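You operate a simulated robot arm through the tools that you are given. There is no shell and no other tool. Be economical: measure what you need, move in short steps, check, and stop when the job is done.

Carry out the task below with a simulated robot arm. There is one attempt and no reset: what you move stays moved.

TASK
Cap the jar of green powder with the small purple cap.
Fine: turn the jar to LOAD, lay the cap on, turn to CAP, snap it home with the cap button, turn back to LOAD; leave the other small caps.
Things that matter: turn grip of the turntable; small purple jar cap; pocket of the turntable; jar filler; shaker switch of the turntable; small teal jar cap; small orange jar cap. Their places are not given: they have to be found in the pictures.

It is judged by the outcome, as a careful person would: the job done as asked, and still so three seconds after it is handed in. It fails if anything else is knocked over, pushed out of place, dropped, spilled or broken.

THE ROBOT
A 7-joint arm with a two-finger parallel gripper, fixed in place. Base frame: the origin is at the foot of the arm, x ahead of it, y to its left, z up; the work surface is at about z = 0.8. Lengths are in cm, angles in degrees, forces in N, time in s.
With the tool pointing down near the work surface it reaches from about 22 to 58 cm from the base axis. Its first joint turns from -66.0 to 66.0 degrees. Payload 2.5 kg.
Tool frame: the origin (TCP) lies between the finger pads and is the grasp point; the fingertips stand 2.3 cm ahead of it; z points along the fingers, y is the line along which they close. The gripper opens to 9.4 cm. The fingers are 3.8 cm wide and 1 cm thick; the gripper's body (5.4 by 9.6 cm) begins 3.9 cm behind the TCP.
Orientation is that of the tool frame in the base frame, as a unit quaternion [w, x, y, z]. With the fingers straight down and closing along the base's y, the tool's x points along the base's -x, its y along +y and its z along -z.

THE INTERFACE
- The arm moves only by the tool servo_tool. Its argument "increments" is a list of rows, each a list of 3 entries, a list of its own where there are three numbers: the shift along the base's x, y, z in cm, then the turn, a rotation vector about the base's x, y, z in degrees, then the finger opening in cm, from 0 to 9.4. In form: [[[x, y, z], [rx, ry, rz], claw], ...]. A call has 1 to 10 rows; each row shifts and turns the commanded pose from where the row before left it. A row lasts 0.2 s, in which the tool goes at most 5 cm and 8.6 degrees; a call with a longer step from one row to the next is refused whole, and so is a gripper value outside its range. A pose out of reach is approached as far as the arm can. The call stops where the force on the tool passes 40 N (or 10 N more than at its start, if that is more) or the arm is blocked; 0.2 s more then pass. The fingers move at their own pace (about 10.8 cm/s each) and stop on an object; they squeeze with about 36 N. The grip force told is the motor's: it shows also when the fingers shut on nothing. Time passes only in rows, and 0.2 s behind the last, so rows that do not move let the fingers close. It gives the time, the measured TCP pose, the force on the tool (base axes), the opening and the grip force at its end, in the units of the frame above (readings bear some noise).
- Cameras (640 x 400 px; columns grow to the right, rows downward): "scene" is fixed at [11.81, -41.59, 55.23]; the picture's right is [0.79, -0.61, 0.00], its down [-0.30, -0.38, -0.88] and it looks along [0.54, 0.69, -0.48] (base axes); focal length 304 px, centre (320, 200). "wrist" rides on the gripper at [-3.9, 0, -4.4] in the tool frame; the picture's right is [0.00, -1.00, 0.00], its down [0.97, 0.00, -0.24] and it looks along [0.24, 0.00, 0.97] (tool axes); focal length 218 px, centre (320, 200).
- grab_frame(camera): a new picture of that camera. No time passes.
- pixel_to_xyz(camera, pixels): there is no depth. For up to 12 entries [column, row, z] of the newest picture of that camera ("zoom" is the newest enlarged one), the place [x, y] in the base frame at which the ray of that pixel passes the height z, good to about 0.2 cm, but the place of the scene camera against the robot may be out by one fixed shift of up to 1.8 cm in any direction. No time passes.
- inspect(camera, box): a new picture of the part [left, top, right, bottom] of that camera's present view, enlarged. No time passes.
- job_done(): hands the job in; it is judged then, once.

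Work in short steps. Measure before you move; look again where a grasp or a placing could have gone wrong, and mend it. You have 80 turns and 46 pictures in all, those below and enlarged ones among them. Open the gripper and draw the arm clear of the work before you hand the job in, unless the task says otherwise; then end with one line.

The tools are called after "Call:" as a command line: name --argument value ..., lists and objects as JSON in quotes. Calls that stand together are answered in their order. servo_tool: Moves the arm, as the interface text tells. Its arguments: {"type":"object","properties":{"increments":{"type":"array","items":{"type":"array"}}},"required":["increments"]} The other tools are called the same way: grab_frame (camera) takes a picture; pixel_to_xyz (camera, pixels) gives the place at which the rays of pixels pass given heights; inspect (camera, box) takes an enlarged picture of a part of a camera's view; job_done () hands the job in.

At the start:

```text
clock: 0.0
ee_pos: [29.3, 10.82, 42.34]
tool_rot: [0.0, 0.0, 1.0, 0.0]
force: [0.9, 0.9, 0.8]
opening: 9.41
finger_force: 0.0
```

scene: 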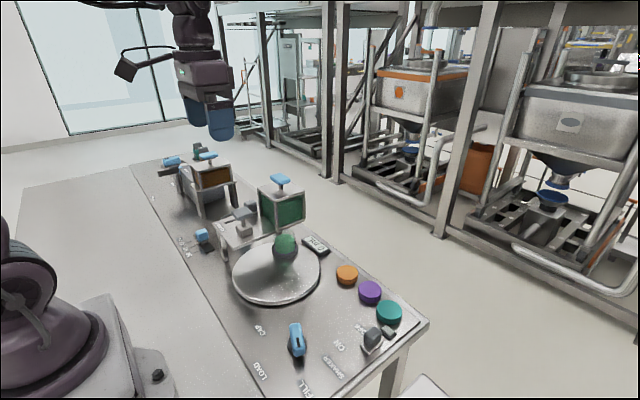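
wrist: 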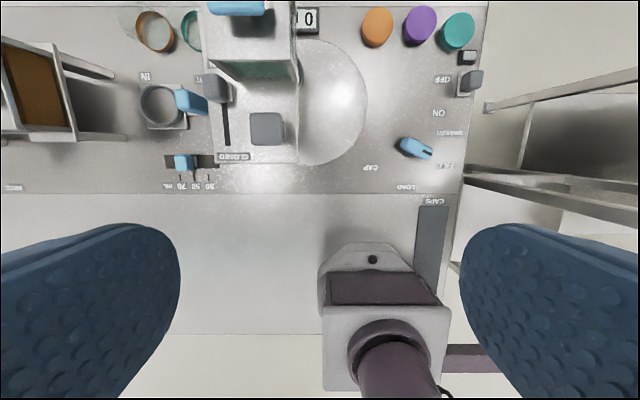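

The pictures show the turntable near scene (277,270), caps at (347,275), (370,292), (389,312), and a blue grip at (296,340). I enlarge both views to read the details.

Call:
inspect --camera "scene" --box '[220, 170, 440, 400]'

Call:
inspect --camera "wrist" --box '[130, 0, 500, 210]'

```text
1.74 times, centred on (330, 285) of scene
```

zoom: 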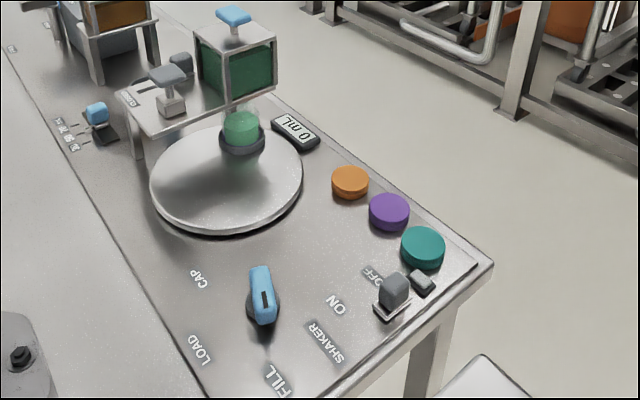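

```text
1.73 times, centred on (315, 105) of wrist
```

zoom: 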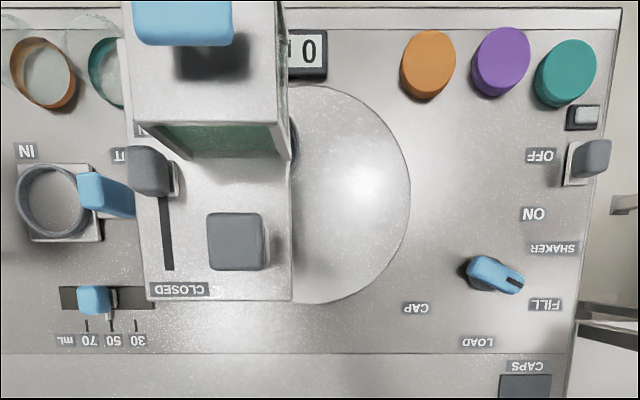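

The knob's dark mark points at FILL, with LOAD and CAP further round; the grey button stands on the frame next to the filler. I measure in the wrist view: caps, knob ends, button, labels and disc edge.

Call:
grab_frame --camera "wrist"

Call:
pixel_to_xyz --camera "wrist" --pixels '[[420, 22, 2.5], [377, 25, 2.5], [458, 29, 2.5], [406, 143, 3], [426, 154, 3], [451, 166, 0.8], [407, 187, 0.8], [370, 168, 0.8], [266, 128, 10], [367, 102, 2], [471, 80, 2.5], [330, 38, 2]]'

Call:
pixel_to_xyz --camera "scene" --pixels '[[370, 287, 2.5], [347, 271, 2.5], [389, 307, 2.5], [295, 328, 5], [298, 350, 5], [233, 272, 2], [320, 263, 2], [277, 266, 2], [285, 262, 2], [241, 216, 12]]'

```text
41 pictures are left
```

wrist: 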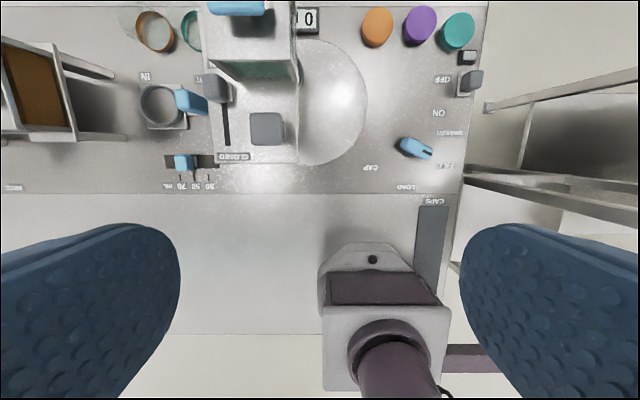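

```text
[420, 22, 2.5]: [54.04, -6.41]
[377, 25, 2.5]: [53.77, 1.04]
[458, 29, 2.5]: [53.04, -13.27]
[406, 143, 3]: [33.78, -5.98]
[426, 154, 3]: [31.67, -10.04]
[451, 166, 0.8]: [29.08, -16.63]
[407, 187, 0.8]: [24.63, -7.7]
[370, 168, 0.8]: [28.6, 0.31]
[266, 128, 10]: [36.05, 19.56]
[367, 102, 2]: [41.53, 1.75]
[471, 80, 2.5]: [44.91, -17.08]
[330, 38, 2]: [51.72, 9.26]
```

```text
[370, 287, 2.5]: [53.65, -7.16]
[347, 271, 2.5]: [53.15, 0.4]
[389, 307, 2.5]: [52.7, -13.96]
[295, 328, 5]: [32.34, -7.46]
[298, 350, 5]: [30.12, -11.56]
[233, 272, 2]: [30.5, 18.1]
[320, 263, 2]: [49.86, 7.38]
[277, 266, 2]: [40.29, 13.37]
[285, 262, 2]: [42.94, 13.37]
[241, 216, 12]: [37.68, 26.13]
```

The wrist readings give: purple cap about (54.0,-6.4), knob about (32.7,-8) with its blade lying along FILL (about -117°). I move above the knob while turning +60° and look closer.

Call:
servo_tool --increments '[[[0.3, -2.4, -2.6], [0, 0, 7.5], 9.4], [[0.3, -2.4, -2.6], [0, 0, 7.5], 9.4], [[0.3, -2.4, -2.6], [0, 0, 7.5], 9.4], [[0.3, -2.4, -2.6], [0, 0, 7.5], 9.4], [[0.3, -2.4, -2.6], [0, 0, 7.5], 9.4], [[0.3, -2.4, -2.6], [0, 0, 7.5], 9.4], [[0.3, -2.4, -2.6], [0, 0, 7.5], 9.4], [[0.3, -2.0, -2.6], [0, 0, 7.5], 9.4]]'

Call:
grab_frame --camera "wrist"

Call:
grab_frame --camera "scene"

```text
clock: 1.8
ee_pos: [31.64, -7.94, 21.58]
tool_rot: [0.0, -0.501, 0.865, -0.001]
force: [-0.6, 0.0, -0.3]
opening: 9.42
finger_force: 0.1
```

```text
40 pictures are left
```

wrist: 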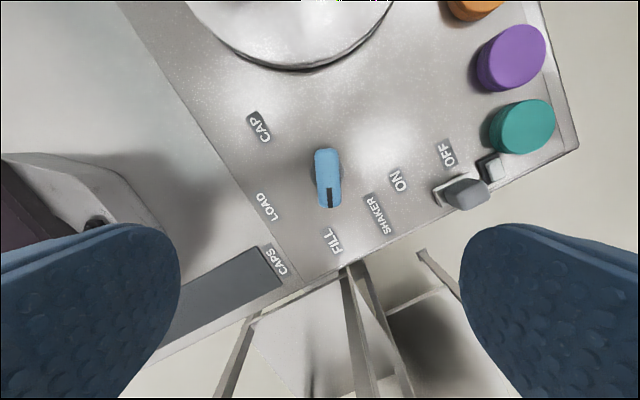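

```text
39 pictures are left
```

scene: 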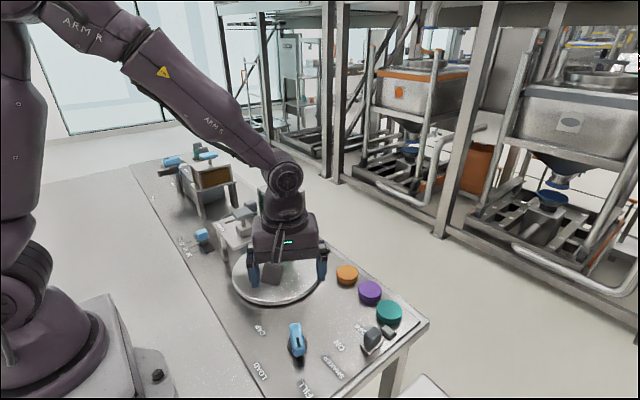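

The blade is at (328,178), upright in the wrist picture, so the tool is nearly aligned. I measure the blade and the caps from here.

Call:
pixel_to_xyz --camera "wrist" --pixels '[[326, 152, 4], [331, 205, 4], [328, 178, 4], [315, 180, 4], [342, 180, 4], [334, 240, 0.8], [268, 207, 0.8], [260, 127, 0.8], [518, 55, 2.5], [529, 122, 2.5], [290, 67, 2]]'

Call:
inspect --camera "scene" --box '[240, 290, 360, 390]'

```text
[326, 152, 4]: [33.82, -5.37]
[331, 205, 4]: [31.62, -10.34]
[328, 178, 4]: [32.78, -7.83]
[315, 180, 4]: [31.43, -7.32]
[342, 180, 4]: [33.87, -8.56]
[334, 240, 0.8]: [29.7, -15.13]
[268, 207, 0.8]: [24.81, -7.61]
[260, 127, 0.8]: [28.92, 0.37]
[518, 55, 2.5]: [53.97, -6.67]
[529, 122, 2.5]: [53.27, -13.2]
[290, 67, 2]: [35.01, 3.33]
```

```text
4.00 times, centred on (300, 340) of scene
```

zoom: 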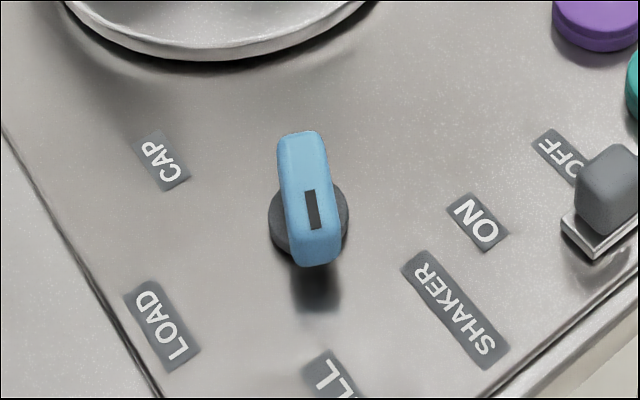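

Blade centre is about (32.8,-7.85) at angle -114°. I descend over it with fingers at 6 cm, turned 6° more, and check before going to the final depth.

Call:
servo_tool --increments '[[[0.6, 0.05, -3], [0, 0, 3], 6], [[0.5, 0.05, -3], [0, 0, 3], 6], [[0, 0, -4], [0, 0, 0], 6], [[0, 0, -3], [0, 0, 0], 6], [[0, 0, -2], [0, 0, 0], 6], [[0, 0, 0], [0, 0, 0], 6]]'

Call:
grab_frame --camera "wrist"

Call:
inspect --camera "scene" --box '[200, 220, 400, 370]'

```text
clock: 3.2
ee_pos: [32.56, -7.93, 6.74]
tool_rot: [0.0, -0.544, 0.839, -0.001]
force: [0.2, -0.3, 0.7]
opening: 6.0
finger_force: 0.1
```

```text
37 pictures are left
```

wrist: 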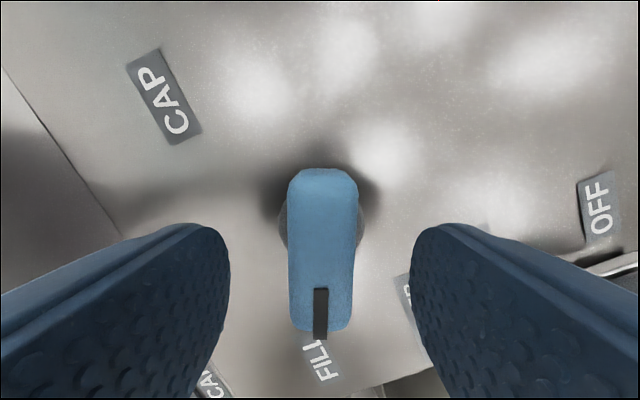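

```text
2.67 times, centred on (300, 295) of scene
```

zoom: 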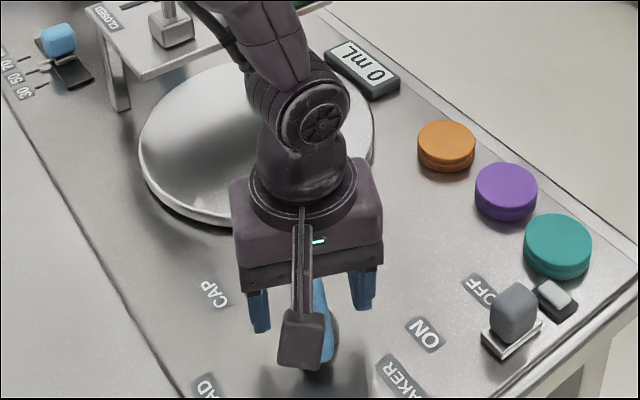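

The blade is centred between the fingers; I check its centre against the TCP.

Call:
pixel_to_xyz --camera "wrist" --pixels '[[322, 172, 3.5], [320, 330, 3.5], [321, 220, 1.2], [289, 260, 3.5], [356, 260, 3.5]]'

```text
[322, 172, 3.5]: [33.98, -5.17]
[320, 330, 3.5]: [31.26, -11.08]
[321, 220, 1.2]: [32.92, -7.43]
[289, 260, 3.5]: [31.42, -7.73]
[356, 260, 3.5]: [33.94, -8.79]
```

Blade and TCP agree within a few mm. I descend to z≈3.8 and close on the blade.

Call:
servo_tool --increments '[[[0.2, 0.1, -1.5], [0, 0, 0], 6], [[0, 0, -1.4], [0, 0, 0], 6], [[0, 0, 0], [0, 0, 0], 1], [[0, 0, 0], [0, 0, 0], 1], [[0, 0, 0], [0, 0, 0], 1]]'

```text
clock: 4.4
ee_pos: [32.69, -7.65, 3.77]
tool_rot: [-0.001, -0.545, 0.839, 0.002]
force: [-14.1, 7.2, 9.5]
opening: 4.0
finger_force: 44.7
```

The opening of 4.0 means the fingertips gripped the round hub rather than the blade. I open, raise 1 cm, and close again.

Call:
servo_tool --increments '[[[0, 0, 0], [0, 0, 0], 6], [[-0.15, 0.1, 0.6], [0, 0, 0], 6], [[0, 0, 0.5], [0, 0, 0], 6], [[0, 0, 0], [0, 0, 0], 1], [[0, 0, 0], [0, 0, 0], 1], [[0, 0, 0], [0, 0, 0], 1]]'

Call:
grab_frame --camera "wrist"

```text
clock: 5.8
ee_pos: [32.76, -7.54, 4.87]
tool_rot: [-0.001, -0.544, 0.839, 0.0]
force: [-2.6, 1.3, 5.1]
opening: 2.39
finger_force: 45.1
```

```text
35 pictures are left
```

wrist: 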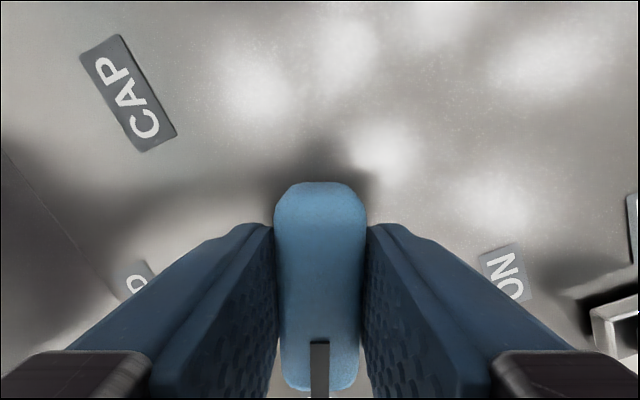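

The blade is gripped (2.39 cm). LOAD lies about 66° clockwise; I turn slowly −40° first and look.

Call:
servo_tool --increments '[[[0, 0, 0], [0, 0, -4], 1], [[0, 0, 0], [0, 0, -4], 1], [[0, 0, 0], [0, 0, -4], 1], [[0, 0, 0], [0, 0, -4], 1], [[0, 0, 0], [0, 0, -4], 1], [[0, 0, 0], [0, 0, -4], 1], [[0, 0, 0], [0, 0, -4], 1], [[0, 0, 0], [0, 0, -4], 1], [[0, 0, 0], [0, 0, -4], 1], [[0, 0, 0], [0, 0, -4], 1]]'

Call:
grab_frame --camera "scene"

```text
clock: 7.0
ee_pos: [32.75, -7.56, 4.89]
tool_rot: [-0.001, -0.402, 0.916, 0.0]
force: [-3.2, -0.7, 1.7]
opening: 2.39
finger_force: 45.1
stopped in row 5: the force on the tool passed its limit (the readings are from after the stop); the commanded pose is now the measured one
```

```text
34 pictures are left
```

scene: 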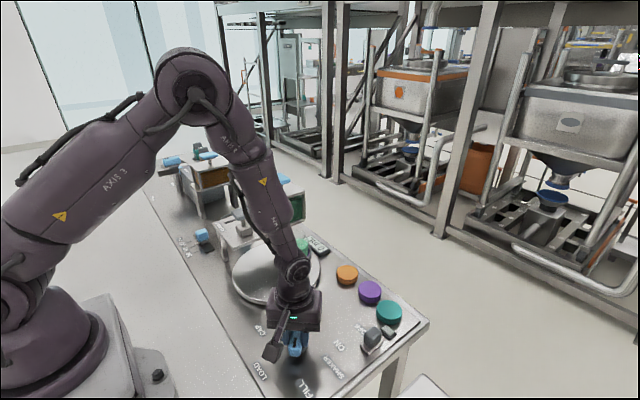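

The turn stopped after 19° on a force peak, though the force is now small. I enlarge to see whether the knob and jar followed.

Call:
inspect --camera "scene" --box '[230, 180, 350, 270]'

Call:
grab_frame --camera "wrist"

```text
4.44 times, centred on (290, 225) of scene
```

zoom: 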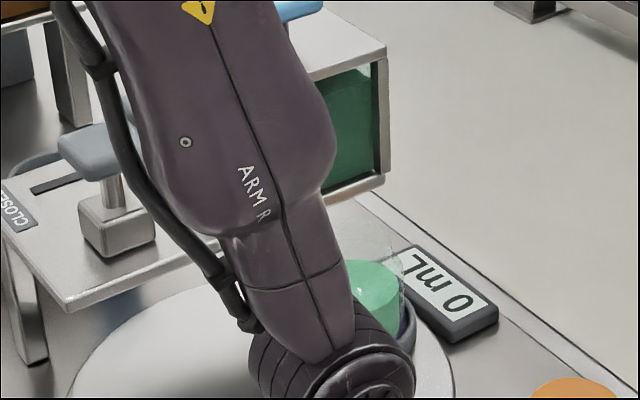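

```text
32 pictures are left
```

wrist: 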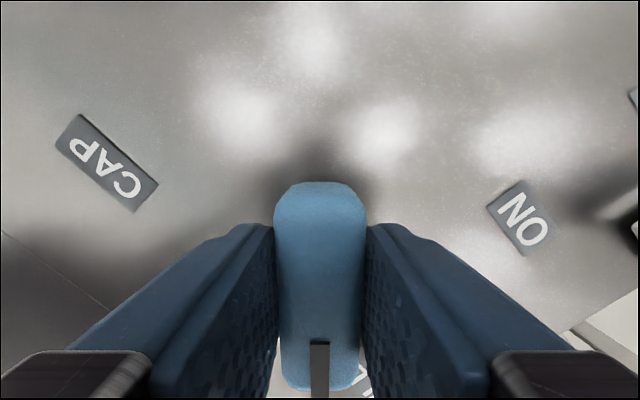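

The knob and jar turned together (jar now right of the filler). I continue more slowly.

Call:
servo_tool --increments '[[[0, 0, 0], [0, 0, -1], 1], [[0, 0, 0], [0, 0, -2], 1], [[0, 0, 0], [0, 0, -2], 1], [[0, 0, 0], [0, 0, -2], 1], [[0, 0, 0], [0, 0, -2], 1], [[0, 0, 0], [0, 0, -2], 1], [[0, 0, 0], [0, 0, -2], 1], [[0, 0, 0], [0, 0, -2], 1], [[0, 0, 0], [0, 0, -2], 1], [[0, 0, 0], [0, 0, -1], 1]]'

```text
clock: 9.2
ee_pos: [32.6, -7.61, 4.88]
tool_rot: [-0.002, -0.254, 0.967, 0.002]
force: [-11.3, 3.9, 13.6]
opening: 2.39
finger_force: 44.6
```

Yaw is now 29°. A side force of −11 N in x suggests my centre is slightly off; I shift 0.2 cm in −x while turning on.

Call:
servo_tool --increments '[[[-0.1, 0.0, 0], [0, 0, -1], 1], [[-0.1, 0, 0], [0, 0, -2], 1], [[0, 0, 0], [0, 0, -2], 1], [[0, 0, 0], [0, 0, -2], 1], [[0, 0, 0], [0, 0, -2], 1], [[0, 0, 0], [0, 0, -2], 1], [[0, 0, 0], [0, 0, -2], 1], [[0, 0, 0], [0, 0, -2], 1], [[0, 0, 0], [0, 0, -2], 1], [[0, 0, 0], [0, 0, -1], 1]]'

Call:
grab_frame --camera "wrist"

Call:
grab_frame --camera "scene"

```text
clock: 11.4
ee_pos: [32.69, -7.6, 4.9]
tool_rot: [0.001, -0.098, 0.995, 0.001]
force: [11.3, 13.5, -1.8]
opening: 2.36
finger_force: 45.4
```

```text
31 pictures are left
```

wrist: 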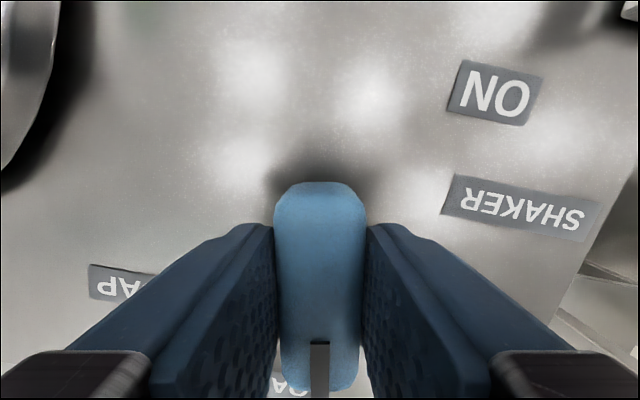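

```text
30 pictures are left
```

scene: 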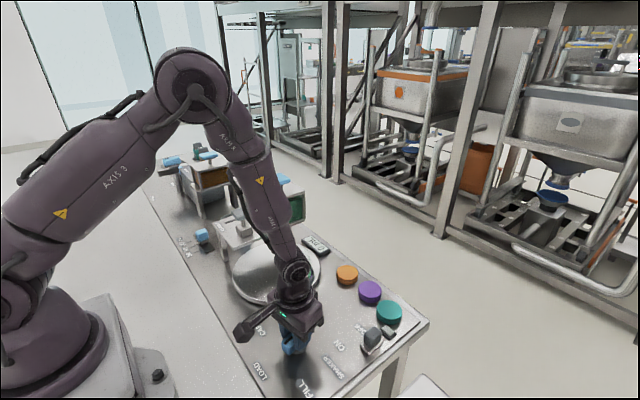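

Yaw is 11°; about 11° remain to LOAD. I finish the turn, easing the side force.

Call:
servo_tool --increments '[[[0.1, 0.1, 0], [0, 0, -1], 1], [[0, 0, 0], [0, 0, -2], 1], [[0, 0, 0], [0, 0, -2], 1], [[0, 0, 0], [0, 0, -2], 1], [[0, 0, 0], [0, 0, -2], 1], [[0, 0, 0], [0, 0, -2], 1], [[0, 0, 0], [0, 0, 0], 1]]'

Call:
grab_frame --camera "wrist"

```text
clock: 13.0
ee_pos: [32.75, -7.5, 5.0]
tool_rot: [-0.001, -0.003, 1.0, 0.001]
force: [17.1, 4.1, 8.1]
opening: 2.39
finger_force: 44.9
```

```text
29 pictures are left
```

wrist: 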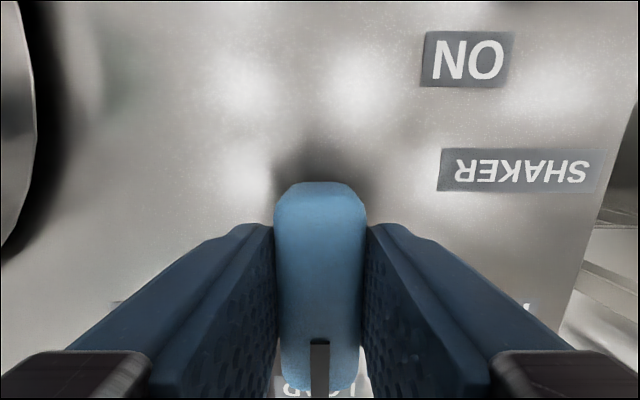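

The blade points at LOAD, yaw 0. I open, rise straight up, and look at the jar.

Call:
servo_tool --increments '[[[0, 0, 0], [0, 0, 0], 6], [[0, 0, 0], [0, 0, 0], 6], [[0, 0, 3], [0, 0, 0], 6], [[0, 0, 4], [0, 0, 0], 8], [[0, 0, 4], [0, 0, 0], 8], [[0, 1, 4], [0, 0, 0], 8], [[1, 2, 3], [0, 0, 0], 8], [[1, 2, 3], [0, 0, 0], 8]]'

Call:
grab_frame --camera "wrist"

Call:
grab_frame --camera "scene"

```text
clock: 14.8
ee_pos: [34.59, -2.57, 25.98]
tool_rot: [-0.001, -0.004, 1.0, 0.001]
force: [-0.7, -0.6, 0.1]
opening: 8.02
finger_force: 0.1
```

```text
28 pictures are left
```

wrist: 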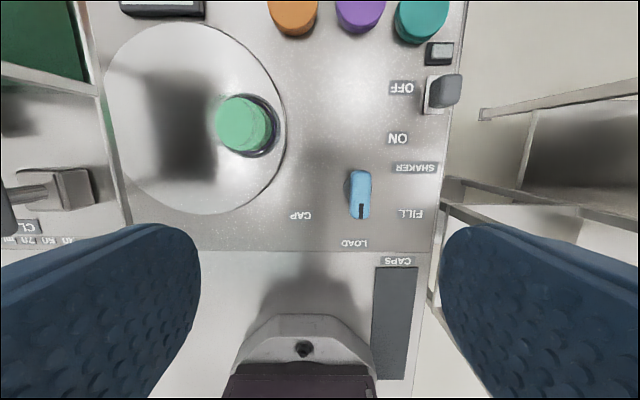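

```text
27 pictures are left
```

scene: 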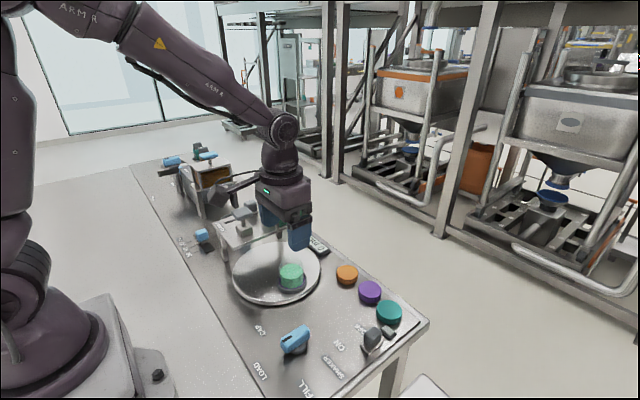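

The jar is at (243,125) on the disc's right. I measure the jar top, pocket ring, blade ends and caps.

Call:
pixel_to_xyz --camera "wrist" --pixels '[[359, 172, 4], [362, 217, 4], [355, 243, 0.8], [243, 125, 7], [260, 125, 2.5], [196, 118, 2], [104, 100, 2], [286, 108, 2], [361, 8, 2.5], [239, 123, 5]]'

Call:
inspect --camera "wrist" --box '[180, 60, 400, 260]'

Call:
inspect --camera "scene" --box '[220, 190, 400, 310]'

```text
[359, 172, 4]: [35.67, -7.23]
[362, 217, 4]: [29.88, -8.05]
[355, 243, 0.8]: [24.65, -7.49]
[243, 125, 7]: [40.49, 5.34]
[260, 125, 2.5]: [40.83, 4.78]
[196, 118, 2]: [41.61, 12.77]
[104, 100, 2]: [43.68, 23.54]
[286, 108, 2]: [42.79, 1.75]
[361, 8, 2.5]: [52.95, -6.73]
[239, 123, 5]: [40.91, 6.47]
```

```text
2.00 times, centred on (290, 160) of wrist
```

zoom: 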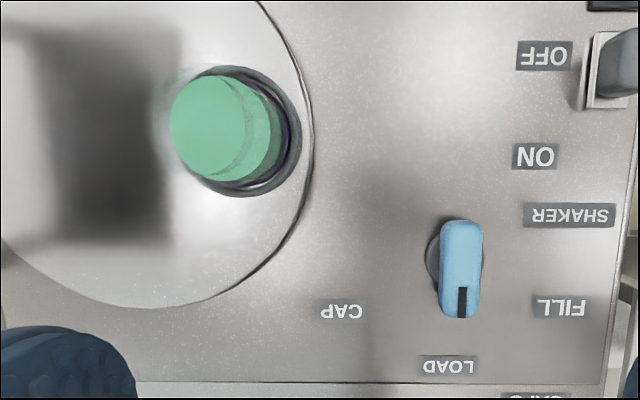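

```text
3.33 times, centred on (310, 250) of scene
```

zoom: 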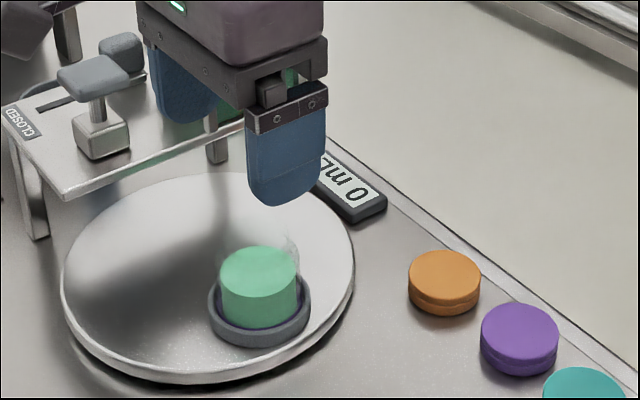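

The blade sits on LOAD. To locate the jar accurately I put the wrist camera directly above it.

Call:
servo_tool --increments '[[[1, 3, 0], [0, 0, 0], 8], [[0.8, 3, 0], [0, 0, 0], 8], [[0.6, 2.5, 0], [0, 0, 0], 8], [[0, 0, 0], [0, 0, 0], 8]]'

Call:
inspect --camera "wrist" --box '[240, 70, 400, 220]'

```text
clock: 15.8
ee_pos: [37.02, 6.1, 25.82]
tool_rot: [-0.001, -0.003, 1.0, 0.001]
force: [0.3, -0.2, -0.7]
opening: 7.99
finger_force: 0.1
```

```text
2.67 times, centred on (320, 145) of wrist
```

zoom: 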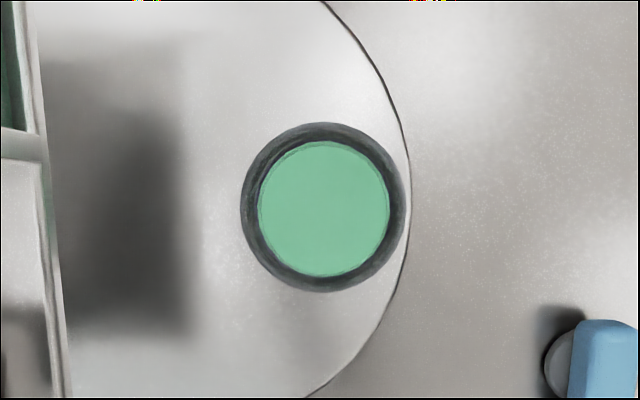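

Ring centre (323,208) and jar centre (324,208) of the zoom nearly coincide, so parallax is negligible. I convert at several heights.

Call:
pixel_to_xyz --camera "zoom" --pixels '[[323, 207.5, 2.5], [324, 208.5, 6], [258, 208, 6], [390, 208, 6], [241, 208, 2.5], [405, 208, 2.5]]'

Call:
pixel_to_xyz --camera "scene" --pixels '[[287, 275, 2], [291.5, 271, 5], [291.5, 271, 7], [291.5, 271, 4], [297, 267, 6], [370, 287, 2.5]]'

```text
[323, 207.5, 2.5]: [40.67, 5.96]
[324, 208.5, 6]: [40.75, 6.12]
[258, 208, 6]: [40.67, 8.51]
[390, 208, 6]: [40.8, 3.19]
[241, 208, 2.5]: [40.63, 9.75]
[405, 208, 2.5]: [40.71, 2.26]
```

```text
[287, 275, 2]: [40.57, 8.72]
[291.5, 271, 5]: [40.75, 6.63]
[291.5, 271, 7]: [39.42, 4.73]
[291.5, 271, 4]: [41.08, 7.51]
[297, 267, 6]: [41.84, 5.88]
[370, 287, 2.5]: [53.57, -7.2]
```

Jar centre is about (40.7,6.0), powder top at about z 6. Next I go toward the purple cap, turning the tool to yaw −90° so the fingers close along x (neighbouring caps lie along y).

Call:
servo_tool --increments '[[[1.5, -1, -0.5], [0, 0, -7.5], 9], [[1.5, -1, -0.5], [0, 0, -7.5], 9], [[1.5, -1, -0.5], [0, 0, -7.5], 9], [[1.5, -1, -0.5], [0, 0, -7.5], 9], [[1.5, -1, -0.5], [0, 0, -7.5], 9], [[1.5, -1, -0.5], [0, 0, -7.5], 9], [[1.5, -1, -0.5], [0, 0, -7.5], 9], [[1.5, -1, -0.5], [0, 0, -7.5], 9], [[1.5, -1, -0.5], [0, 0, -7.5], 9], [[1.5, -1, -0.5], [0, 0, -7.5], 9]]'

Call:
servo_tool --increments '[[[1, -1, -2], [0, 0, -7.5], 9], [[1, -1.5, -2], [0, 0, -7.5], 9], [[0, 0, -2], [0, 0, 0], 9], [[0, 0, 0], [0, 0, 0], 9]]'

Call:
grab_frame --camera "wrist"

```text
clock: 18.0
ee_pos: [51.88, -4.01, 20.86]
tool_rot: [0.001, 0.607, 0.794, 0.002]
force: [-0.7, -0.3, -0.7]
opening: 9.01
finger_force: 0.0
```

```text
clock: 19.0
ee_pos: [53.96, -6.53, 14.79]
tool_rot: [0.0, 0.704, 0.71, 0.001]
force: [0.3, 0.5, 0.2]
opening: 9.02
finger_force: 0.2
```

```text
23 pictures are left
```

wrist: 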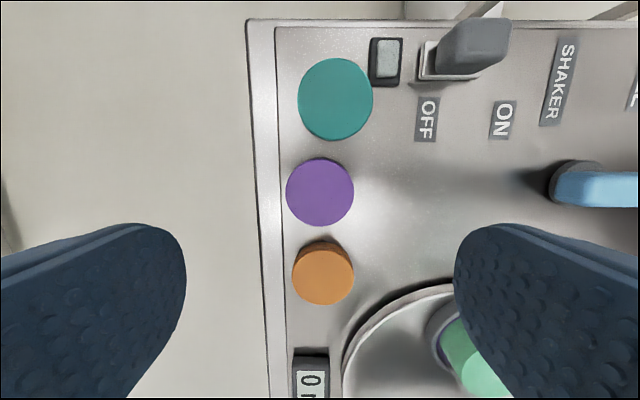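

The purple cap is at (320,192), seen nearly from above. I measure it, its edges, and the plate's edge strip.

Call:
pixel_to_xyz --camera "wrist" --pixels '[[320, 192, 2.5], [320, 192, 3.5], [287, 192, 2.5], [353, 192, 2.5], [320, 158, 2.5], [320, 226, 2.5], [282, 192, 0.8], [258, 192, 0.8], [323, 248, 2.5], [336, 138, 2.5]]'

Call:
inspect --camera "scene" --box '[330, 245, 430, 345]'

```text
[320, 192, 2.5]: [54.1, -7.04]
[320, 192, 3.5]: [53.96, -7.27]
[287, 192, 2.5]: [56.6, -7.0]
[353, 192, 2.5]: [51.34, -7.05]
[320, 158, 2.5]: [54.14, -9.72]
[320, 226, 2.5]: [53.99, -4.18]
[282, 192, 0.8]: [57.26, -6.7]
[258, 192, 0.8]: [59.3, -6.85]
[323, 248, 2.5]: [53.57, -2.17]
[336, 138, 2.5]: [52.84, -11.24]
```

```text
4.00 times, centred on (380, 295) of scene
```

zoom: 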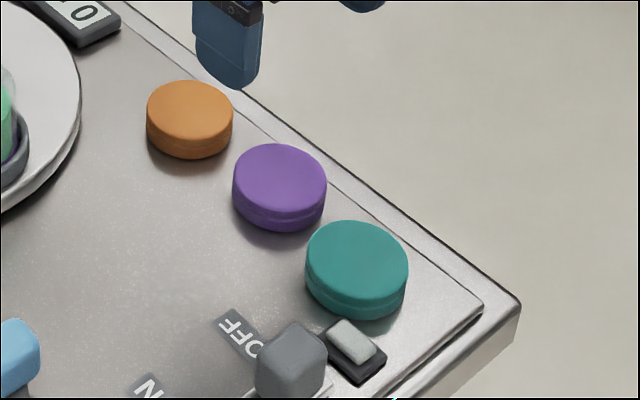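

Cap centre is (54.0,−7.0), diameter 5.4. I descend with the opening at 7.4 to z≈3.5, in two stages.

Call:
servo_tool --increments '[[[0.05, -0.45, -3], [0, 0, 0], 7.4], [[0, 0, -3], [0, 0, 0], 7.4], [[0, 0, -2.5], [0, 0, 0], 7.4], [[0, 0, 0], [0, 0, 0], 7.4]]'

Call:
grab_frame --camera "wrist"

```text
clock: 20.0
ee_pos: [53.89, -7.1, 6.28]
tool_rot: [0.001, 0.704, 0.71, 0.002]
force: [0.2, 0.4, -0.7]
opening: 7.41
finger_force: 0.0
```

```text
21 pictures are left
```

wrist: 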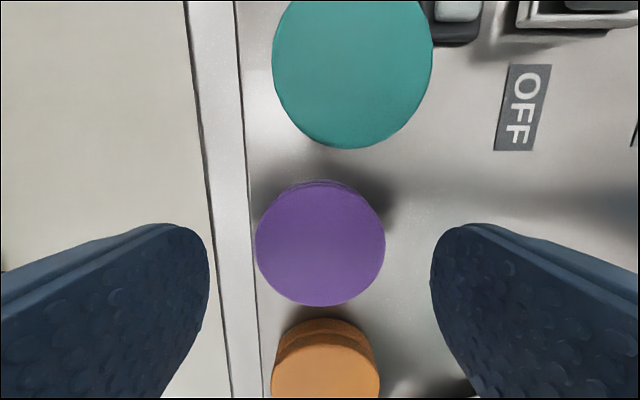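

The cap is centred between the fingers at (320,245). I check its position once more before the last descent.

Call:
pixel_to_xyz --camera "wrist" --pixels '[[320, 244, 2.5], [256, 244, 2.5], [385, 244, 2.5], [320, 306, 2.5], [320, 184, 2.5], [320, 244, 3]]'

```text
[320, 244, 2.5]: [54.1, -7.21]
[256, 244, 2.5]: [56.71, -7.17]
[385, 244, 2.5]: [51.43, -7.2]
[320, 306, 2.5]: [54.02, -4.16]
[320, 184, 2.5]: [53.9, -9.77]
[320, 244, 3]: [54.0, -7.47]
```

It agrees: (54.05,−7.0). I descend 2.7 cm and close.

Call:
servo_tool --increments '[[[0.1, 0.05, -1.5], [0, 0, 0], 7.4], [[0, 0, -1.2], [0, 0, 0], 7.4], [[0, 0, 0], [0, 0, 0], 7.4], [[0, 0, 0], [0, 0, 0], 4.5], [[0, 0, 0], [0, 0, 0], 4.5], [[0, 0, 0], [0, 0, 0], 4.5]]'

```text
clock: 21.4
ee_pos: [54.12, -6.88, 3.68]
tool_rot: [0.0, 0.705, 0.709, 0.001]
force: [-0.5, 0.3, 0.2]
opening: 5.32
finger_force: 35.9
```

Gripped at 5.32 cm. The cap's bottom is 2.9 cm below the TCP. I lift 9 cm and check.

Call:
servo_tool --increments '[[[0, 0, 1.5], [0, 0, 0], 4.5], [[0, 0, 2.5], [0, 0, 0], 4.5], [[0, 0, 3], [0, 0, 0], 4.5], [[0, 0, 3], [0, 0, 0], 4.5], [[0, 0, 0], [0, 0, 0], 4.5]]'

Call:
inspect --camera "scene" --box '[250, 200, 430, 330]'

```text
clock: 22.6
ee_pos: [54.17, -6.88, 13.81]
tool_rot: [0.001, 0.705, 0.709, 0.002]
force: [-0.1, -0.5, 0.2]
opening: 5.3
finger_force: 36.3
```

```text
3.08 times, centred on (340, 265) of scene
```

zoom: 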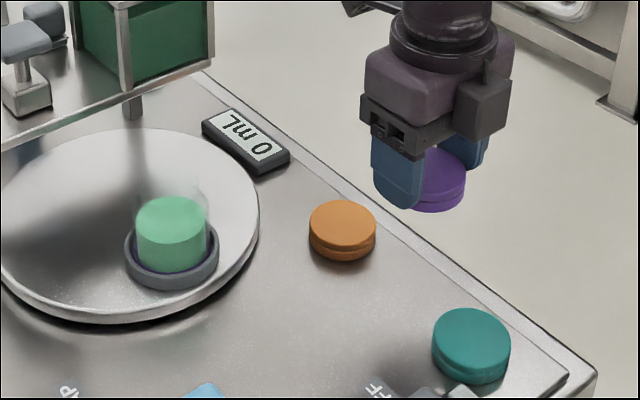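

The cap is held level and the other caps stand. I enlarge the jar to find its rim height.

Call:
inspect --camera "scene" --box '[270, 240, 315, 300]'

```text
6.67 times, centred on (292, 270) of scene
```

zoom: 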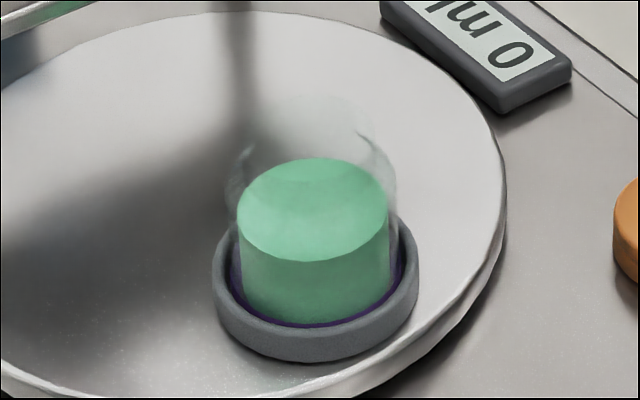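

The glass rim stands roughly 2.4 cm above the powder, so near z≈8.4. I carry the cap over the jar at (40.7,6.1), z 16.

Call:
servo_tool --increments '[[[0, 0, 2], [0, 0, 0], 4.5], [[-2, 2, 0], [0, 0, 0], 4.5], [[-2, 2, 0], [0, 0, 0], 4.5], [[-2, 2, 0], [0, 0, 0], 4.5], [[-2, 2, 0], [0, 0, 0], 4.5], [[-2, 2, 0], [0, 0, 0], 4.5], [[-2, 2, 0], [0, 0, 0], 4.5], [[-1.45, 1, 0], [0, 0, 0], 4.5], [[0, 0, 0], [0, 0, 0], 4.5]]'

Call:
inspect --camera "scene" --box '[240, 200, 350, 300]'

Call:
grab_frame --camera "wrist"

```text
clock: 24.4
ee_pos: [41.24, 4.65, 15.8]
tool_rot: [0.005, 0.715, 0.7, 0.0]
force: [-2.4, -3.4, 0.2]
opening: 5.29
finger_force: 36.0
stopped in row 9: the force on the tool passed its limit (the readings are from after the stop); the commanded pose is now the measured one
```

```text
4.00 times, centred on (295, 250) of scene
```

zoom: 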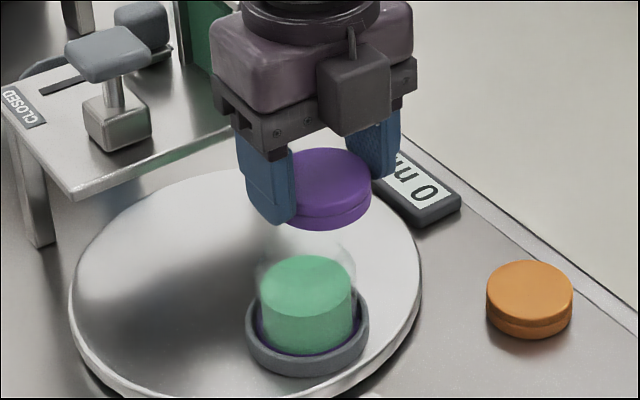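

```text
17 pictures are left
```

wrist: 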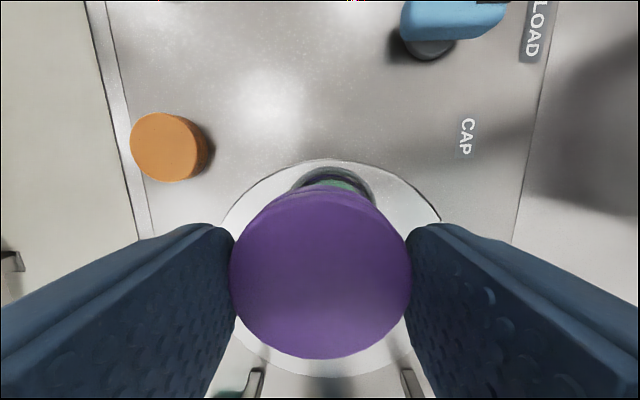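

The move stopped with the force limit at y 4.65: something on the arm touched, probably the filler tower. I back off 1 cm in −y and look at the whole scene.

Call:
servo_tool --increments '[[[0, -1, 0], [0, 0, 0], 4.5], [[0, 0, 0], [0, 0, 0], 4.5]]'

Call:
inspect --camera "scene" --box '[140, 100, 360, 300]'

```text
clock: 25.0
ee_pos: [41.15, 3.86, 15.77]
tool_rot: [0.005, 0.715, 0.699, 0.001]
force: [-0.3, 0.7, -0.4]
opening: 5.33
finger_force: 36.0
```

```text
2.00 times, centred on (250, 200) of scene
```

zoom: 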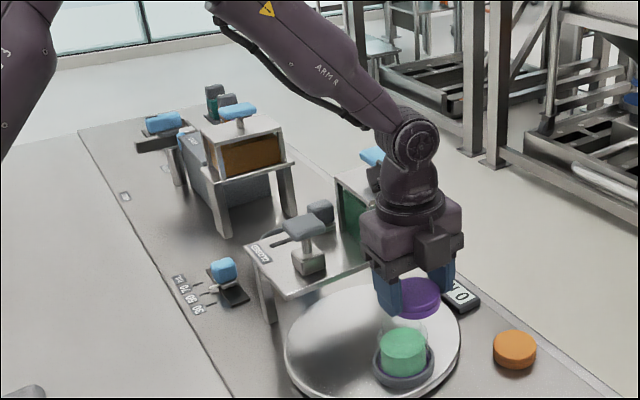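

I'm about to work out where the filler tower stands, using its corners from the first scene view: near-bottom (277,232), right-bottom (305,223), right-top (304,194), near-top (276,203).

Call:
pixel_to_xyz --camera "scene" --pixels '[[277, 232, 12], [277, 232, 15], [305, 223, 12], [305, 223, 15], [304, 194, 20], [304, 194, 24], [276, 203, 20], [276, 203, 24], [280, 180, 24], [280, 180, 28], [258, 216, 12], [258, 216, 15]]'

Call:
inspect --camera "scene" --box '[260, 140, 380, 260]'

```text
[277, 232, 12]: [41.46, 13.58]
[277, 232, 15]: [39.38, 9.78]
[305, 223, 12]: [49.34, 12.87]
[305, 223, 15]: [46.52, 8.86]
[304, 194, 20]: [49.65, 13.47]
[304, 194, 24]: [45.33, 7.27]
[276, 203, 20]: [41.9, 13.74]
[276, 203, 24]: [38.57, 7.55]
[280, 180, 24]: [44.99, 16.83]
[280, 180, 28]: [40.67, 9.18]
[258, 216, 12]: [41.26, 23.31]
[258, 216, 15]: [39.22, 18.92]
```

```text
3.33 times, centred on (320, 200) of scene
```

zoom: 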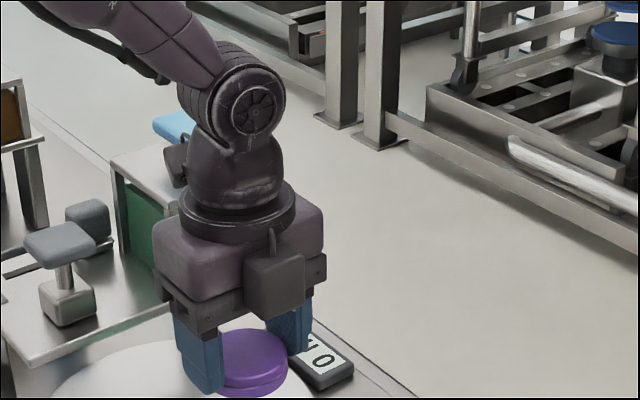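

The picture shows a long bracket on the hand projecting along tool +x; at yaw −90° it points to +y into the filler tower (x 42–50, y ≥13.5). I retreat in −y and turn the hand back to yaw 0, where the bracket points toward the base.

Call:
servo_tool --increments '[[[0, -3, 0], [0, 0, 1.2], 4.5], [[0, -3, 0], [0, 0, 5], 4.5], [[0, 0, 0], [0, 0, 7.5], 4.5], [[0, 0, 0], [0, 0, 7.5], 4.5], [[0, 0, 0], [0, 0, 7.5], 4.5], [[0, 0, 0], [0, 0, 7.5], 4.5], [[0, 0, 0], [0, 0, 7.5], 4.5], [[0, 0, 0], [0, 0, 7.5], 4.5], [[0, 0, 0], [0, 0, 7.5], 4.5], [[0, 0, 0], [0, 0, 7.5], 4.5]]'

Call:
servo_tool --increments '[[[0, 0, 0], [0, 0, 7.5], 4.5], [[0, 0, 0], [0, 0, 7.5], 4.5], [[0, 0, 0], [0, 0, 7.5], 4.5], [[0, 0, 0], [0, 0, 2.5], 4.5], [[0, 0, 0], [0, 0, 0], 4.5]]'

Call:
inspect --camera "scene" --box '[140, 120, 380, 300]'

```text
clock: 27.2
ee_pos: [41.31, -2.26, 15.84]
tool_rot: [0.004, 0.217, 0.976, 0.003]
force: [-0.1, 0.0, -0.6]
opening: 5.31
finger_force: 36.0
```

```text
clock: 28.4
ee_pos: [41.29, -2.33, 15.86]
tool_rot: [0.004, 0.0, 1.0, 0.005]
force: [-0.4, 0.4, 0.1]
opening: 5.3
finger_force: 36.0
```

```text
2.22 times, centred on (260, 210) of scene
```

zoom: 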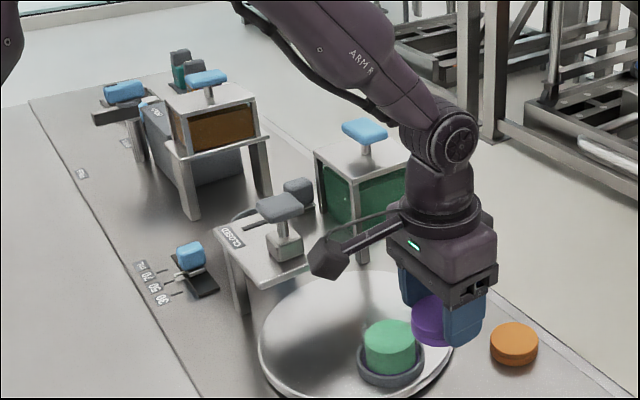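

The tower, its handle and the button look undisturbed, and the bracket now points toward the base. I move over the jar again.

Call:
servo_tool --increments '[[[-0.1, 1.7, 0], [0, 0, 0], 4.5], [[-0.1, 1.7, 0], [0, 0, 0], 4.5], [[-0.1, 1.7, 0], [0, 0, 0], 4.5], [[-0.1, 1.7, 0], [0, 0, 0], 4.5], [[-0.1, 1.55, 0], [0, 0, 0], 4.5], [[0, 0, 0], [0, 0, 0], 4.5], [[0, 0, 0], [0, 0, 0], 4.5]]'

Call:
inspect --camera "scene" --box '[240, 200, 350, 300]'

```text
clock: 30.0
ee_pos: [40.67, 6.35, 15.92]
tool_rot: [0.004, 0.001, 1.0, 0.003]
force: [-0.6, 0.1, 0.2]
opening: 5.28
finger_force: 36.3
```

```text
4.00 times, centred on (295, 250) of scene
```

zoom: 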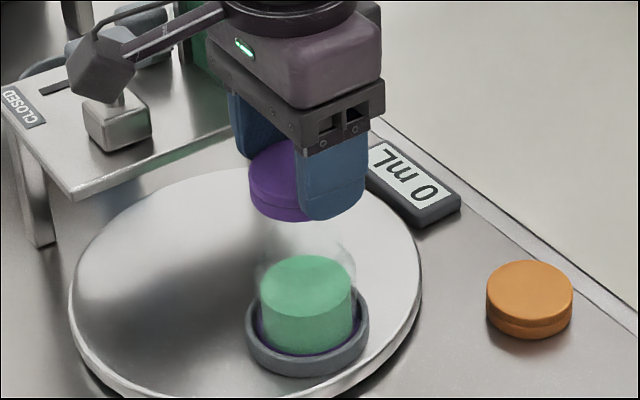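

Measured (40.67,6.35) while I commanded y 6.0; I descend to z≈12.6 and reread the position.

Call:
servo_tool --increments '[[[0, 0, -1.2], [0, 0, 0], 4.5], [[0, 0, -1.2], [0, 0, 0], 4.5], [[0, 0, -0.9], [0, 0, 0], 4.5], [[0, 0, 0], [0, 0, 0], 4.5]]'

Call:
servo_tool --increments '[[[0, 0, 0], [0, 0, 0], 4.5]]'

Call:
inspect --camera "scene" --box '[260, 220, 320, 300]'

```text
clock: 31.0
ee_pos: [40.83, 6.14, 12.42]
tool_rot: [0.004, 0.0, 1.0, 0.003]
force: [-0.6, -0.7, 2.0]
opening: 5.28
finger_force: 36.3
```

```text
clock: 31.4
ee_pos: [40.88, 6.12, 12.44]
tool_rot: [0.002, 0.0, 1.0, 0.005]
force: [0.0, -0.2, 2.6]
opening: 5.28
finger_force: 35.8
```

```text
5.00 times, centred on (290, 260) of scene
```

zoom: 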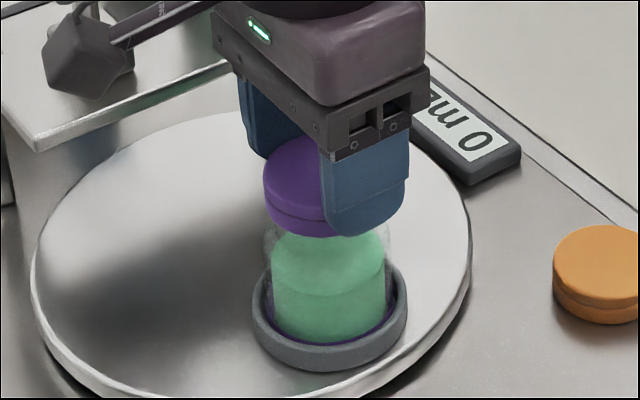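

The cap is aligned over the jar's glass (cap left 263, jar 270–388) and nearly touching. I lower in 0.2 cm steps, watching the force.

Call:
servo_tool --increments '[[[-0.05, 0, -0.2], [0, 0, 0], 4.5], [[-0.05, 0, 0], [0, 0, 0], 4.5]]'

Call:
servo_tool --increments '[[[0, 0, -0.2], [0, 0, 0], 4.5], [[0, 0, 0], [0, 0, 0], 4.5]]'

```text
clock: 32.0
ee_pos: [40.71, 6.04, 12.35]
tool_rot: [0.006, 0.001, 1.0, 0.004]
force: [-0.6, -2.3, 19.9]
opening: 5.28
finger_force: 35.9
```

```text
clock: 32.6
ee_pos: [40.78, 6.27, 12.16]
tool_rot: [0.005, 0.001, 1.0, 0.004]
force: [0.2, -2.3, 32.2]
opening: 5.3
finger_force: 36.2
```

The force rose to 32 N, so the cap rests on the rim. I relieve the press slightly and open the fingers.

Call:
servo_tool --increments '[[[0, 0, 0.3], [0, 0, 0], 4.5], [[0, 0, 0], [0, 0, 0], 5.8], [[0, 0, 0], [0, 0, 0], 7], [[0, 0, 0], [0, 0, 0], 7]]'

Call:
inspect --camera "scene" --box '[260, 220, 320, 300]'

```text
clock: 33.6
ee_pos: [40.68, 6.11, 12.42]
tool_rot: [0.004, 0.001, 1.0, 0.003]
force: [0.0, -0.4, -0.1]
opening: 7.01
finger_force: 0.1
```

```text
5.00 times, centred on (290, 260) of scene
```

zoom: 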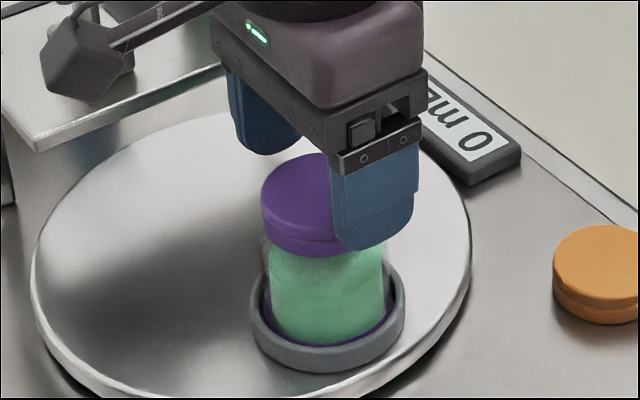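

The cap lies on the jar, level. I rise straight up and view it from above.

Call:
servo_tool --increments '[[[0, 0, 1], [0, 0, 0], 7], [[0, 0, 2], [0, 0, 0], 7], [[0, 0, 3.5], [0, 0, 0], 7], [[0, -1, 4], [0, 0, 0], 7], [[-1, -2, 3], [0, 0, 0], 7], [[-1, -2, 0], [0, 0, 0], 7]]'

Call:
grab_frame --camera "wrist"

Call:
inspect --camera "scene" --box '[190, 170, 370, 310]'

```text
clock: 35.0
ee_pos: [38.82, 1.16, 25.94]
tool_rot: [0.003, 0.0, 1.0, 0.005]
force: [0.3, 0.0, 0.4]
opening: 7.0
finger_force: 0.0
```

```text
10 pictures are left
```

wrist: 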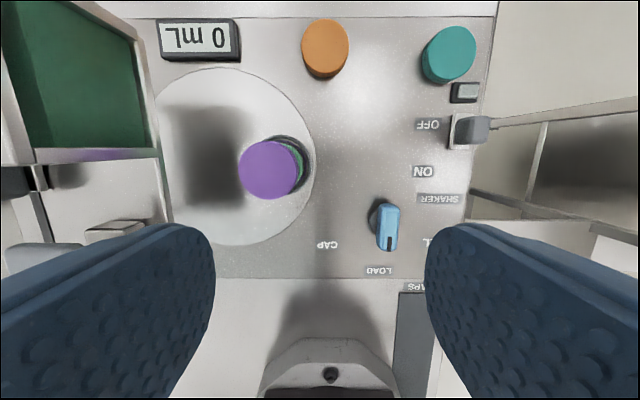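

```text
2.86 times, centred on (280, 240) of scene
```

zoom: 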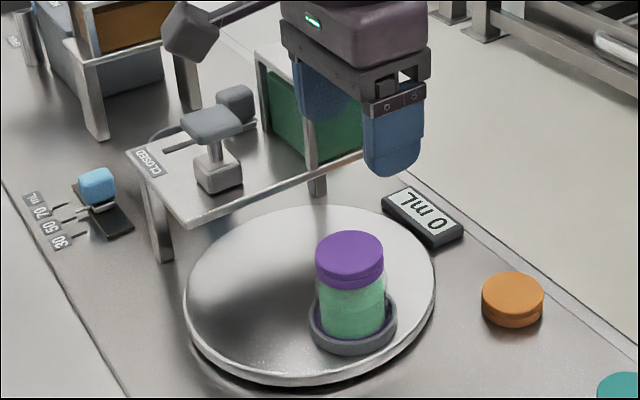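

The cap sits centred and level on the jar. I now return over the knob (32.75,−7.55) at yaw 0 to turn it to CAP.

Call:
servo_tool --increments '[[[-2, -3, -1], [0, 0, 0], 6], [[-2, -3, -2], [0, 0, 0], 6], [[-2.05, -2.7, -2], [0, 0, 0], 6], [[0, 0, -4], [0, 0, 0], 6], [[0, 0, -4], [0, 0, 0], 6], [[0, 0, -3], [0, 0, 0], 6], [[0, 0, 0], [0, 0, 0], 6]]'

```text
clock: 36.6
ee_pos: [32.44, -7.89, 9.81]
tool_rot: [0.003, 0.001, 1.0, 0.003]
force: [0.2, -1.0, -0.7]
opening: 5.99
finger_force: 0.0
```

I correct by (+0.3,+0.3), descend to z≈4.9 and close on the blade.

Call:
servo_tool --increments '[[[0.3, 0.3, -2], [0, 0, 0], 6], [[0, 0, -2], [0, 0, 0], 6], [[0, 0, -0.85], [0, 0, 0], 6], [[0, 0, 0], [0, 0, 0], 6], [[0, 0, 0], [0, 0, 0], 1], [[0, 0, 0], [0, 0, 0], 1], [[0, 0, 0], [0, 0, 0], 1]]'

```text
clock: 38.2
ee_pos: [33.04, -7.4, 5.0]
tool_rot: [0.005, 0.003, 1.0, 0.002]
force: [1.3, -26.2, -14.0]
opening: 2.38
finger_force: 44.8
```

The blade is gripped (2.38), but there is −26 N in y; I shift 0.15 cm toward −y to relieve it.

Call:
servo_tool --increments '[[[0, -0.15, 0], [0, 0, 0], 1], [[0, 0, 0], [0, 0, 0], 1]]'

```text
clock: 38.8
ee_pos: [32.99, -7.41, 5.06]
tool_rot: [0.005, 0.001, 1.0, 0.002]
force: [13.0, -20.9, -23.7]
opening: 2.38
finger_force: 44.8
```

Forces linger, so I open, let the arm settle, and read its free position.

Call:
servo_tool --increments '[[[0, 0, 0], [0, 0, 0], 6], [[0, 0, 0], [0, 0, 0], 6], [[0, 0, 0], [0, 0, 0], 6]]'

Call:
grab_frame --camera "wrist"

```text
clock: 39.6
ee_pos: [32.99, -7.3, 5.1]
tool_rot: [0.004, 0.001, 1.0, 0.004]
force: [0.5, 0.0, -0.2]
opening: 6.01
finger_force: 0.0
```

```text
8 pictures are left
```

wrist: 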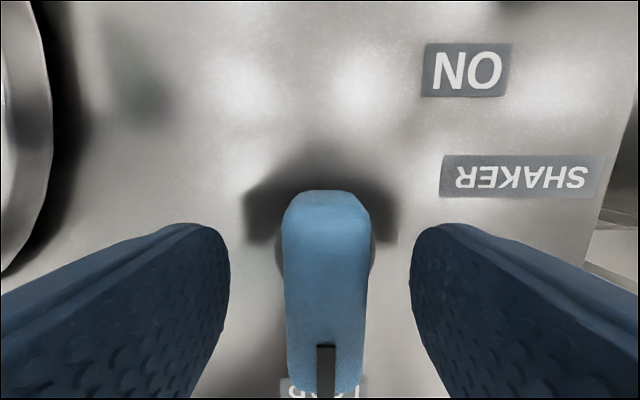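

The blade's centre is at column 325, so I shift (−0.25,−0.2,−0.15) and regrip.

Call:
servo_tool --increments '[[[-0.25, -0.2, -0.15], [0, 0, 0], 6], [[0, 0, 0], [0, 0, 0], 6], [[0, 0, 0], [0, 0, 0], 1], [[0, 0, 0], [0, 0, 0], 1], [[0, 0, 0], [0, 0, 0], 1]]'

```text
clock: 40.8
ee_pos: [32.78, -7.58, 4.92]
tool_rot: [0.003, 0.0, 1.0, 0.004]
force: [-2.0, 1.5, -1.2]
opening: 2.42
finger_force: 44.7
```

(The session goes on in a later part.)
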